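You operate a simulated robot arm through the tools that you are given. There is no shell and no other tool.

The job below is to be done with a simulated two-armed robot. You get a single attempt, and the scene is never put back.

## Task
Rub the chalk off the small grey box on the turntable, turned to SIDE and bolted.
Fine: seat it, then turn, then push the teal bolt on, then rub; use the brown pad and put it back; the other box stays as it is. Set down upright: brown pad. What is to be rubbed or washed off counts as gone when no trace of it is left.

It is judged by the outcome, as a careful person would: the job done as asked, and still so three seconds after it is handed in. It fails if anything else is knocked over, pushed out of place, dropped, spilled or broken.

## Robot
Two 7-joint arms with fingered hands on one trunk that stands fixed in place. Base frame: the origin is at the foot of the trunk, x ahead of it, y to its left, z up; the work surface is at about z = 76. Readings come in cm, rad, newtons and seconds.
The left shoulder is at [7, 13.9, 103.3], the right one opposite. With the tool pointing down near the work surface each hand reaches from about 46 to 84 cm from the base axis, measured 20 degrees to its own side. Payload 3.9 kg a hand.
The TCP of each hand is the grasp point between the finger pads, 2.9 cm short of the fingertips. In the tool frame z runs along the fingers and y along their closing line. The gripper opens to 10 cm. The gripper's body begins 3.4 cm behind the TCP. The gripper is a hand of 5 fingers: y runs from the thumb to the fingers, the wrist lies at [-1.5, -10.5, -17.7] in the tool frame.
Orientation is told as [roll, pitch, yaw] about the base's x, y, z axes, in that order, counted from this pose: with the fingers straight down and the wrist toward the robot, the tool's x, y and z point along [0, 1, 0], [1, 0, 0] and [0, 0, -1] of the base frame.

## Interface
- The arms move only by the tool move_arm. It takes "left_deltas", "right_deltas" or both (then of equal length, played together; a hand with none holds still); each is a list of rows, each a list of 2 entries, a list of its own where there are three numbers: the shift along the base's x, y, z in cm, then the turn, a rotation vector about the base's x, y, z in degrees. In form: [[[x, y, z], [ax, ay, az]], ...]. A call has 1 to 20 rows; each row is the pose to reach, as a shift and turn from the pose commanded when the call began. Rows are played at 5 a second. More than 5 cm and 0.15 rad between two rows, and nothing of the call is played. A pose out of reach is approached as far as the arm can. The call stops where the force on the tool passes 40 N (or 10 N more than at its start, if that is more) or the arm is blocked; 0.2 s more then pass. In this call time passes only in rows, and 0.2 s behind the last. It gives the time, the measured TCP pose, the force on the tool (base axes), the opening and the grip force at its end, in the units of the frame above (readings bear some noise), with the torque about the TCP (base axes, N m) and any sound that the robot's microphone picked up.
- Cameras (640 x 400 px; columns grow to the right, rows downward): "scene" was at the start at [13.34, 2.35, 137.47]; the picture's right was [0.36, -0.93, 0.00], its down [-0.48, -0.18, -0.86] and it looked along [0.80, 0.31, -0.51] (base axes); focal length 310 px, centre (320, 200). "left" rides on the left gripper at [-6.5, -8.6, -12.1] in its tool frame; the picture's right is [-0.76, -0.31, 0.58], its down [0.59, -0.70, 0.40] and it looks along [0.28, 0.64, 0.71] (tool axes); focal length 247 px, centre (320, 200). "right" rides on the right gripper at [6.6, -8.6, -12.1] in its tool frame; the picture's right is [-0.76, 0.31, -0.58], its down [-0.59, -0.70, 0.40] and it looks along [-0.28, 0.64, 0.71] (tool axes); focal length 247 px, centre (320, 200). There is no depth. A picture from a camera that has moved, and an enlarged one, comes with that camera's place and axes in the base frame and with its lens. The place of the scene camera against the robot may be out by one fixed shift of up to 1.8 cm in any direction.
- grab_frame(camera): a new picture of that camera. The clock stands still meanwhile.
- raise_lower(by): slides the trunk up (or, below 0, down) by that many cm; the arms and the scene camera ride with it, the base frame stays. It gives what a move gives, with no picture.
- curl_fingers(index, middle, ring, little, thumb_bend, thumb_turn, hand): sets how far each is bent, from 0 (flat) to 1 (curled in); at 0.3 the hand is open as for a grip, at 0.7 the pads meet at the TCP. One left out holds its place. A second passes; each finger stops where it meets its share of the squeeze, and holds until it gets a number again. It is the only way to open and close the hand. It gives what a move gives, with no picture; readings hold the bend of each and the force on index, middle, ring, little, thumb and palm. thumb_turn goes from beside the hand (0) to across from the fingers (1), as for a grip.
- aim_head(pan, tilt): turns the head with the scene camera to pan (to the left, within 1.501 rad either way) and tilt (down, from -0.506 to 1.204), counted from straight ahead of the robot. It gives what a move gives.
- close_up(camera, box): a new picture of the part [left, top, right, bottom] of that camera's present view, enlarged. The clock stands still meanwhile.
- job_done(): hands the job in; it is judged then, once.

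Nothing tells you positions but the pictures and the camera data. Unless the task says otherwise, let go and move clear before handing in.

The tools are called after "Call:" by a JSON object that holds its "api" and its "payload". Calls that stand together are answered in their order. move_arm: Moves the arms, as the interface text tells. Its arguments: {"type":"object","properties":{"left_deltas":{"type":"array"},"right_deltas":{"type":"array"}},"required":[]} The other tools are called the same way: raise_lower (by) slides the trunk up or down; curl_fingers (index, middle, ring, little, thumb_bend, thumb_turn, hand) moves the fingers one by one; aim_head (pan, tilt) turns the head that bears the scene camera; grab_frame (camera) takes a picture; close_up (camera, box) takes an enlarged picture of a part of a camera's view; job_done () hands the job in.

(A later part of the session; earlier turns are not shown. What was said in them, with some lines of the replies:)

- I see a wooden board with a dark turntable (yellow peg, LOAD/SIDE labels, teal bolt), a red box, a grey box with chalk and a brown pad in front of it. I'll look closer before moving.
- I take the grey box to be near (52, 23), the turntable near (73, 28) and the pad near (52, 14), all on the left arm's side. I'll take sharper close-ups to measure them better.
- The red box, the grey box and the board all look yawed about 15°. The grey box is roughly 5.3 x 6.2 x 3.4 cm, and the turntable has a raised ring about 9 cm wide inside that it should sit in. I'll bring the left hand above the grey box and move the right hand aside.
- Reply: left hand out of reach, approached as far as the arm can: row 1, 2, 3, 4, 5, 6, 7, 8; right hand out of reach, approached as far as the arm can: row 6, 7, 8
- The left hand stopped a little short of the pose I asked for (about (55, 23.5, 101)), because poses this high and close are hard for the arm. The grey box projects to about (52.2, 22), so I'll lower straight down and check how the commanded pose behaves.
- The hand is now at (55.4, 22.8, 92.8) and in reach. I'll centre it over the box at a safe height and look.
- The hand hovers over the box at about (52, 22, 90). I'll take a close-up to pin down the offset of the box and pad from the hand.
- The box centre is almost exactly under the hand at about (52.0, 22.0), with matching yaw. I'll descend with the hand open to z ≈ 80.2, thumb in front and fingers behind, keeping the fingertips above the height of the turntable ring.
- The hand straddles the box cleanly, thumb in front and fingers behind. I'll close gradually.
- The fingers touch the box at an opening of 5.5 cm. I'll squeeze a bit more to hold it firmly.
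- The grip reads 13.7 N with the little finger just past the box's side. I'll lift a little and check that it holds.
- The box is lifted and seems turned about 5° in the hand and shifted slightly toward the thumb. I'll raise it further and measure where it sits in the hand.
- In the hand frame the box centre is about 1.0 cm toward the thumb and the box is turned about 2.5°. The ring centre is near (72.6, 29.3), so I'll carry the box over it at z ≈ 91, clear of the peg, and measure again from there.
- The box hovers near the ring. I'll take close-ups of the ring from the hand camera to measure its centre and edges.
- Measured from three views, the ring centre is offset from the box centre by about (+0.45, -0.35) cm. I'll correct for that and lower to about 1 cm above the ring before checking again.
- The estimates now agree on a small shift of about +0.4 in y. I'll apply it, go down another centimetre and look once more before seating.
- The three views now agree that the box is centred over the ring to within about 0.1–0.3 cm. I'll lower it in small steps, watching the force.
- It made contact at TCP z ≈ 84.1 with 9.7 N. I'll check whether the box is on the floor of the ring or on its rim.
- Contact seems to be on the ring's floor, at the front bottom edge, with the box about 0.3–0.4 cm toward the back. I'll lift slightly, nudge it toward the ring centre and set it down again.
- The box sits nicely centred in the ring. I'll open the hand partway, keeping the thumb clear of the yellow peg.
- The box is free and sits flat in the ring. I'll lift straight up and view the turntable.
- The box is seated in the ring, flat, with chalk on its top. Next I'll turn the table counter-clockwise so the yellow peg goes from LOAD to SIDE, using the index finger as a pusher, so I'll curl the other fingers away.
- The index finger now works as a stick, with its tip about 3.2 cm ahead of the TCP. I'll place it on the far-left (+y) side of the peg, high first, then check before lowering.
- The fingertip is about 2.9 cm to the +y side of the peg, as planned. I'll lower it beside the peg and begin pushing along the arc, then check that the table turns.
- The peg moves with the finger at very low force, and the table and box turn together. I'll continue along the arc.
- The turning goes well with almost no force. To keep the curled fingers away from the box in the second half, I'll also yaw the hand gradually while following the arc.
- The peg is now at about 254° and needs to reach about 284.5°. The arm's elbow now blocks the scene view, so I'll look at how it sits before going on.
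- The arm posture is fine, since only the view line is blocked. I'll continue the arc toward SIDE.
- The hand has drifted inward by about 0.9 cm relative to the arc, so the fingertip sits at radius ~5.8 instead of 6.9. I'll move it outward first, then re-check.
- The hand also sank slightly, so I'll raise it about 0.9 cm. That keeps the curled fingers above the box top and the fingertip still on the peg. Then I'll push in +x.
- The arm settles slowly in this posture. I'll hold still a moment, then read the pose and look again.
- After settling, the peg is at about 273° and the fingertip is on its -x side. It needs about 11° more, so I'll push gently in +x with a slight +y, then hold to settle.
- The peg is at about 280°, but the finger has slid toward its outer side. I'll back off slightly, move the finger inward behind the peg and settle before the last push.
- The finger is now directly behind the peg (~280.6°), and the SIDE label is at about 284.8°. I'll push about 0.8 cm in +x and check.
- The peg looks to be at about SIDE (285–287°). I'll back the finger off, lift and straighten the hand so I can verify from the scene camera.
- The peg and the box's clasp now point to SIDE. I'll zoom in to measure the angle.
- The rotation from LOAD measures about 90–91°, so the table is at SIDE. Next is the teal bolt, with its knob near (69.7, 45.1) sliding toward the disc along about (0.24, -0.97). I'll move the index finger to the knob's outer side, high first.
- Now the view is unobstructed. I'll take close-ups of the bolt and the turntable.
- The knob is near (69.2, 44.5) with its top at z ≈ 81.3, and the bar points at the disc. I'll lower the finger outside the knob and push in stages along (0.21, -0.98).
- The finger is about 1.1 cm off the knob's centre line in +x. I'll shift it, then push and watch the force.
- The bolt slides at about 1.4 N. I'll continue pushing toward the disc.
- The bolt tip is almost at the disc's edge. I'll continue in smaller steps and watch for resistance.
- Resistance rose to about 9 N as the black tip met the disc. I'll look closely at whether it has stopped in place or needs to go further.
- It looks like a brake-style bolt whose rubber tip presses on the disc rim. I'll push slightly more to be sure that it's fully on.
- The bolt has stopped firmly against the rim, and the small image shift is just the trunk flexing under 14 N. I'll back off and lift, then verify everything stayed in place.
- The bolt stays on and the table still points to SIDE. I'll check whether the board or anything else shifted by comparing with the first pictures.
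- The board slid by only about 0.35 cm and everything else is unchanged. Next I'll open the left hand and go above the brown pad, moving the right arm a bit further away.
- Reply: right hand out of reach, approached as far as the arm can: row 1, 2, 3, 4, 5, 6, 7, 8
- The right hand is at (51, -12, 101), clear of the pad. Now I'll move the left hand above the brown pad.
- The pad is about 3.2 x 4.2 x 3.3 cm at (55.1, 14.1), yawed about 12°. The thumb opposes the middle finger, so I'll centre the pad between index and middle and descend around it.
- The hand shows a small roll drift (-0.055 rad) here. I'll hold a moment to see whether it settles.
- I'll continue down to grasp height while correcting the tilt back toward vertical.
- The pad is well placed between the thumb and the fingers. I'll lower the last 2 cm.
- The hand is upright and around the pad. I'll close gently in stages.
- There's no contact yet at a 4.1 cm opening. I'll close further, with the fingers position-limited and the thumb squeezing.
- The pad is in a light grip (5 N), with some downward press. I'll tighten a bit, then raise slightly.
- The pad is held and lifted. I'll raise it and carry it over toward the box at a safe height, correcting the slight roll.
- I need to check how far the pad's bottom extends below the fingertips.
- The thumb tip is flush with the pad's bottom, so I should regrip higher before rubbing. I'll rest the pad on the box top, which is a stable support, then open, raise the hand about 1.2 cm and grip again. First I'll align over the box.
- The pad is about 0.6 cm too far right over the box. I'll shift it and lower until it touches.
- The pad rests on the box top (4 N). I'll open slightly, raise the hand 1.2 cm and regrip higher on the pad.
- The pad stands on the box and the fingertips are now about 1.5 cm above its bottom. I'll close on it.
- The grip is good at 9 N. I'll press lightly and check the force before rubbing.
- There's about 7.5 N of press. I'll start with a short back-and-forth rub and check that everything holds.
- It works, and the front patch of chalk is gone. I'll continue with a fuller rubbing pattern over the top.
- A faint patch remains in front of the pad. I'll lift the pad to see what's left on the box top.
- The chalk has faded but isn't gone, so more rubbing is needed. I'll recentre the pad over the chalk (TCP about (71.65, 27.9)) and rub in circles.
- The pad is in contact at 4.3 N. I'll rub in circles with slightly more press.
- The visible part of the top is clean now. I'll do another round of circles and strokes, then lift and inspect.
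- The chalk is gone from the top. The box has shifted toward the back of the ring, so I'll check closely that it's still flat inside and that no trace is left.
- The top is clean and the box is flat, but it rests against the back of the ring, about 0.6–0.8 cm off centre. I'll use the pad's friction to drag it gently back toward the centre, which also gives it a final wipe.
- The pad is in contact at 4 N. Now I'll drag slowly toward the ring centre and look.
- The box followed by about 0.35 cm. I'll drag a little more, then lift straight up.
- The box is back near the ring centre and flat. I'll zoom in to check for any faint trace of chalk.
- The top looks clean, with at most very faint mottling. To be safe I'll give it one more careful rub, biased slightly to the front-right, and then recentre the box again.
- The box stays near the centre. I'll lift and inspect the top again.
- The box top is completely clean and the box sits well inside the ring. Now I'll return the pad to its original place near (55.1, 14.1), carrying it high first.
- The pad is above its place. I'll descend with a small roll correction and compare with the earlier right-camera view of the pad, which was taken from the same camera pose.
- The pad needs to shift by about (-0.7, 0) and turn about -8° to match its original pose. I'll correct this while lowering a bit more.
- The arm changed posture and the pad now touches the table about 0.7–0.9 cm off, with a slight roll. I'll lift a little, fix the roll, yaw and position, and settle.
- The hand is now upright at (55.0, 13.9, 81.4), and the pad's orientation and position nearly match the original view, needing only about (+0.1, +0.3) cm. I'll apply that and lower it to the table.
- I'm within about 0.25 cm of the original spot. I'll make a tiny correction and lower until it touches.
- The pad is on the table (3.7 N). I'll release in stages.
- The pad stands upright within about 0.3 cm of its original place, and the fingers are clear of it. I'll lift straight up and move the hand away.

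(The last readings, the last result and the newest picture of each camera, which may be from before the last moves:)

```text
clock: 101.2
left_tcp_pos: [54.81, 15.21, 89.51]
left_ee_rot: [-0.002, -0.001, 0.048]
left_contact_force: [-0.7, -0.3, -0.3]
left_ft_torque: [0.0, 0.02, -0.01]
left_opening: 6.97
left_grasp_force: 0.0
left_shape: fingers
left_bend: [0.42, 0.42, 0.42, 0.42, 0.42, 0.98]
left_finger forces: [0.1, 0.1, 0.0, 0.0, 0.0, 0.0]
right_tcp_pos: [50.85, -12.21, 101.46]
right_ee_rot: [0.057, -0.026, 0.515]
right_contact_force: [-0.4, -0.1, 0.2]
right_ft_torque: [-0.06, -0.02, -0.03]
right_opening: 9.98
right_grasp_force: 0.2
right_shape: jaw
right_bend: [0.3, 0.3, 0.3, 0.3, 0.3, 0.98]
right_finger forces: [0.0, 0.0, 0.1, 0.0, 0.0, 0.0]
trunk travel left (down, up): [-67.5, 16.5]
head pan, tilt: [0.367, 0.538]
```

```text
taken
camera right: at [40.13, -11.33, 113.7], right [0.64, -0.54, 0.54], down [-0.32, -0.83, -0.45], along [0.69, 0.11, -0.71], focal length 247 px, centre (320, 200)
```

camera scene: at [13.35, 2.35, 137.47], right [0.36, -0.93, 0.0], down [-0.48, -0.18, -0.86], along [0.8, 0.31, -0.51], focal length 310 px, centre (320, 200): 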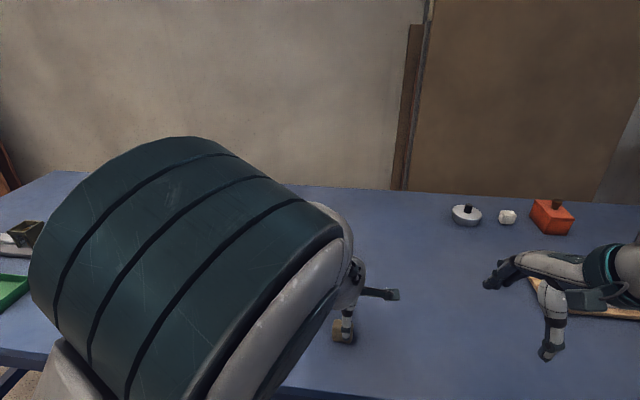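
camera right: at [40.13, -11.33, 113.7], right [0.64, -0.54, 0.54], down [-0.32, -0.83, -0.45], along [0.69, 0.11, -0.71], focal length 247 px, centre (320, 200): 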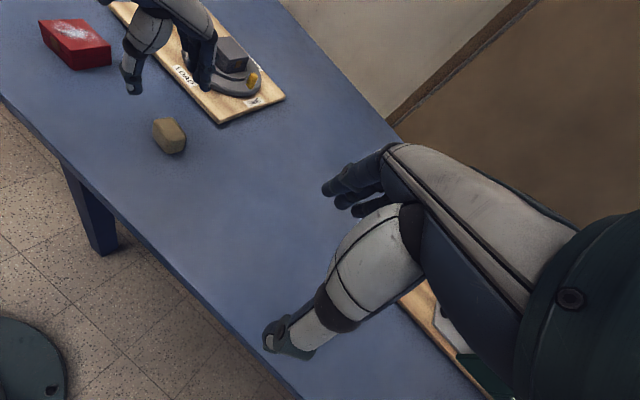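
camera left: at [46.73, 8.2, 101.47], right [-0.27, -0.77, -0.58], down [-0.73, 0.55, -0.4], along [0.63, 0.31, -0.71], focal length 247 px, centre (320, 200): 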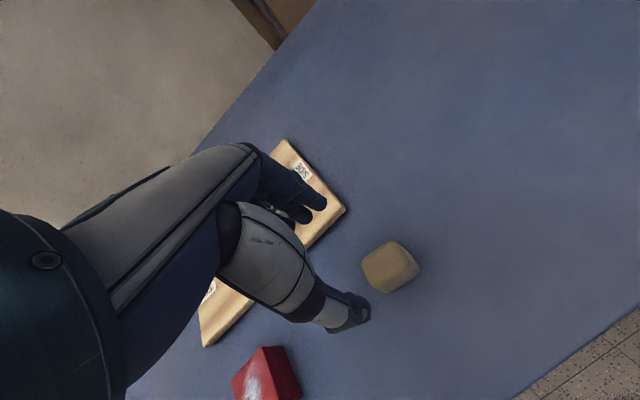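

The pad is down and the hand is clear above it. I'll move the left hand off to the left, away from everything, and do a final inspection.

Call:
{"api": "move_arm", "payload": {"left_deltas": [[[0, 3.5, 1.0], [0, 0, 1]], [[0, 7.5, 2.0], [0, 0, 2]], [[0, 11.5, 3.0], [0, 0, 3]], [[-0.5, 15.5, 4.0], [0, 0, 5]], [[-1.0, 19.5, 5.0], [0, 0, 8]], [[-2.0, 23.5, 6.0], [0, 0, 11]], [[-3.0, 27.0, 7.0], [0, 0, 14]], [[-3.0, 30.0, 8.0], [0, 0, 16]]]}}

Call:
{"api": "grab_frame", "payload": {"camera": "scene"}}

Call:
{"api": "close_up", "payload": {"camera": "scene", "box": [220, 290, 380, 390]}}

Call:
{"api": "close_up", "payload": {"camera": "scene", "box": [220, 220, 380, 320]}}

Call:
{"api": "close_up", "payload": {"camera": "right", "box": [110, 0, 290, 180]}}

```text
clock: 103.0
left_tcp_pos: [52.27, 44.9, 97.52]
left_ee_rot: [-0.002, 0.001, 0.326]
left_contact_force: [-0.1, 0.3, -0.1]
left_ft_torque: [-0.01, 0.02, -0.01]
left_opening: 6.95
left_grasp_force: 0.1
left_shape: fingers
left_bend: [0.42, 0.42, 0.42, 0.42, 0.42, 0.98]
left_finger forces: [0.0, 0.0, 0.1, 0.0, 0.1, 0.0]
right_tcp_pos: [50.92, -12.02, 101.32]
right_ee_rot: [0.056, -0.023, 0.516]
right_contact_force: [-0.1, 1.3, 1.1]
right_ft_torque: [0.01, -0.02, -0.02]
right_opening: 9.99
right_grasp_force: 0.1
right_shape: jaw
right_bend: [0.3, 0.3, 0.3, 0.3, 0.3, 0.98]
right_finger forces: [0.0, 0.1, 0.0, 0.1, 0.0, 0.0]
trunk travel left (down, up): [-67.5, 16.5]
head pan, tilt: [0.367, 0.538]
```

```text
taken
camera scene: at [13.36, 2.45, 137.47], right [0.36, -0.93, 0.0], down [-0.48, -0.18, -0.86], along [0.8, 0.31, -0.51], focal length 310 px, centre (320, 200)
```

scene: 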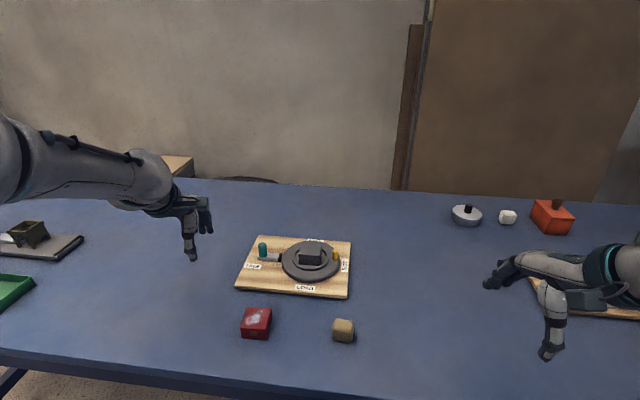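

```text
4.00 times, centred on (300, 340) of scene
camera zoom: at [13.36, 2.45, 137.47], right [0.36, -0.93, 0.0], down [-0.48, -0.18, -0.86], along [0.8, 0.31, -0.51], focal length 1241 px, centre (400, -360)
```

zoom: 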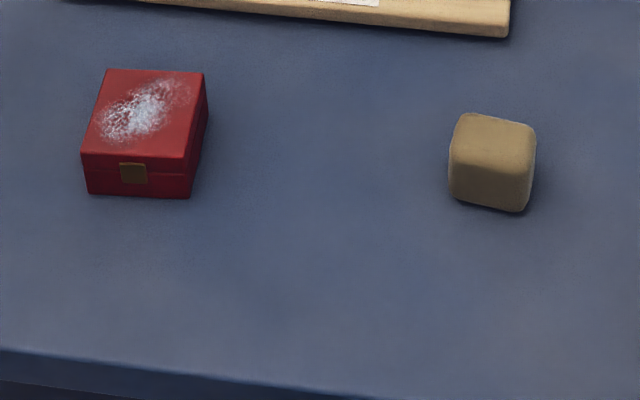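

```text
4.00 times, centred on (300, 270) of scene
camera zoom: at [13.36, 2.45, 137.47], right [0.36, -0.93, 0.0], down [-0.48, -0.18, -0.86], along [0.8, 0.31, -0.51], focal length 1241 px, centre (400, -80)
```

zoom: 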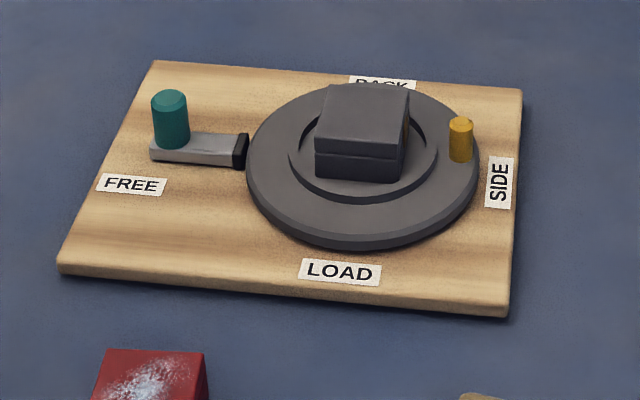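

```text
2.22 times, centred on (200, 90) of right
camera zoom: at [40.23, -11.27, 113.66], right [0.64, -0.54, 0.54], down [-0.32, -0.83, -0.45], along [0.69, 0.11, -0.71], focal length 549 px, centre (587, 444)
```

zoom: 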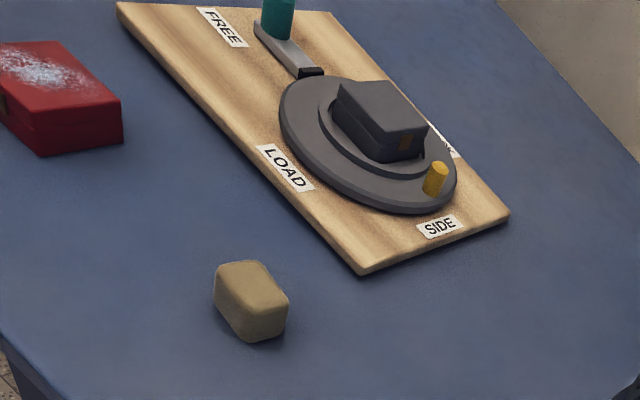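

Everything looks in place. I'll do a last close check of the bolt tip against the disc, the peg at SIDE and the clean box top.

Call:
{"api": "close_up", "payload": {"camera": "scene", "box": [255, 235, 305, 275]}}

Call:
{"api": "close_up", "payload": {"camera": "right", "box": [180, 0, 240, 50]}}

Call:
{"api": "close_up", "payload": {"camera": "scene", "box": [290, 232, 350, 275]}}

Call:
{"api": "grab_frame", "payload": {"camera": "left"}}

```text
10.00 times, centred on (280, 255) of scene
camera zoom: at [13.36, 2.45, 137.47], right [0.36, -0.93, 0.0], down [-0.48, -0.18, -0.86], along [0.8, 0.31, -0.51], focal length 3103 px, centre (720, -350)
```

zoom: 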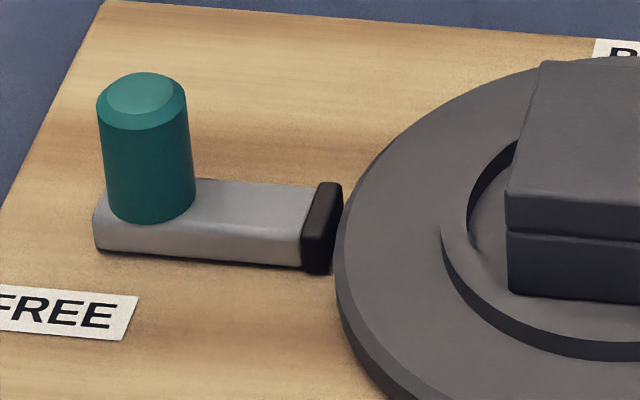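

```text
8.00 times, centred on (210, 25) of right
camera zoom: at [40.23, -11.27, 113.66], right [0.64, -0.54, 0.54], down [-0.32, -0.83, -0.45], along [0.69, 0.11, -0.71], focal length 1976 px, centre (1200, 1600)
```

zoom: 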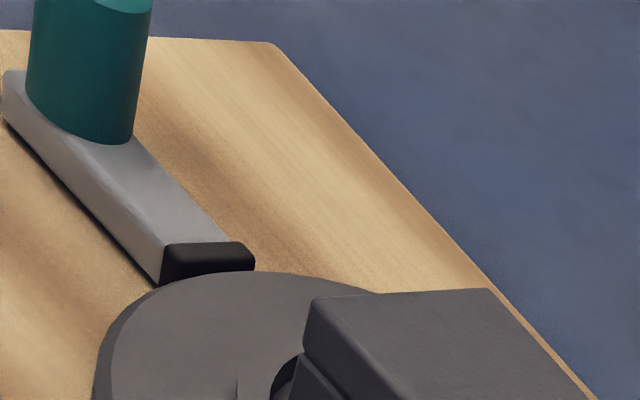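

```text
9.30 times, centred on (320, 254) of scene
camera zoom: at [13.36, 2.45, 137.47], right [0.36, -0.93, 0.0], down [-0.48, -0.18, -0.86], along [0.8, 0.31, -0.51], focal length 2886 px, centre (320, -298)
```

zoom: 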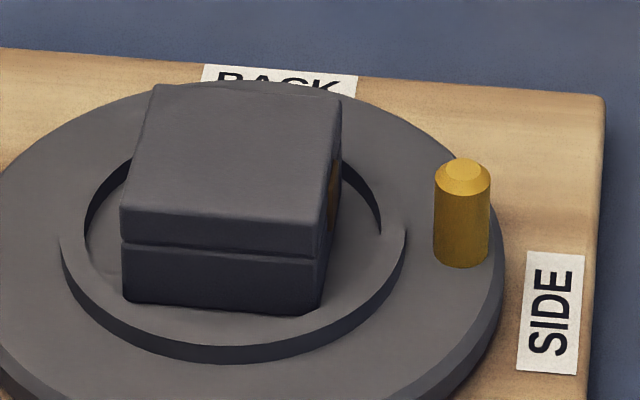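

```text
taken
camera left: at [46.31, 36.07, 109.41], right [-0.05, -0.82, -0.58], down [-0.85, 0.33, -0.4], along [0.52, 0.47, -0.71], focal length 247 px, centre (320, 200)
```

left: 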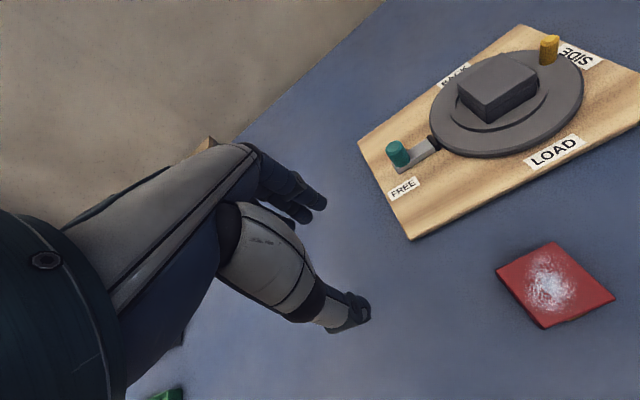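

The grey box is seated in the ring, turned to SIDE, bolted and clean of chalk. The brown pad stands upright within about 0.3 cm of its original place, and the red box is untouched. The board slid about 0.35 cm while I pushed the bolt on. Both hands are empty and clear, so I'm handing the job in.

Call:
{"api": "job_done", "payload": {}}

```text
The job is handed in.
```

The grey box is seated in the turntable ring, turned to SIDE, bolted, and rubbed clean. In the close-ups from all three cameras I could see no chalk left on it.

- **Turntable:** it turned about 92° from LOAD by my measurement, so the peg may sit about 2° past SIDE.
- **Bolt:** I pushed the teal bolt until its black tip stopped against the disc's rim. There was no click, so I judged it fully on by where it stopped.
- **Board:** pushing the bolt slid the whole wooden board about 0.35 cm to the right. I left it there.
- **Brown pad:** it's back upright, within about 0.3 cm of where it started.
- **Red box:** it wasn't touched and still has its chalk.

Both hands were empty and clear of everything when I handed the job in.
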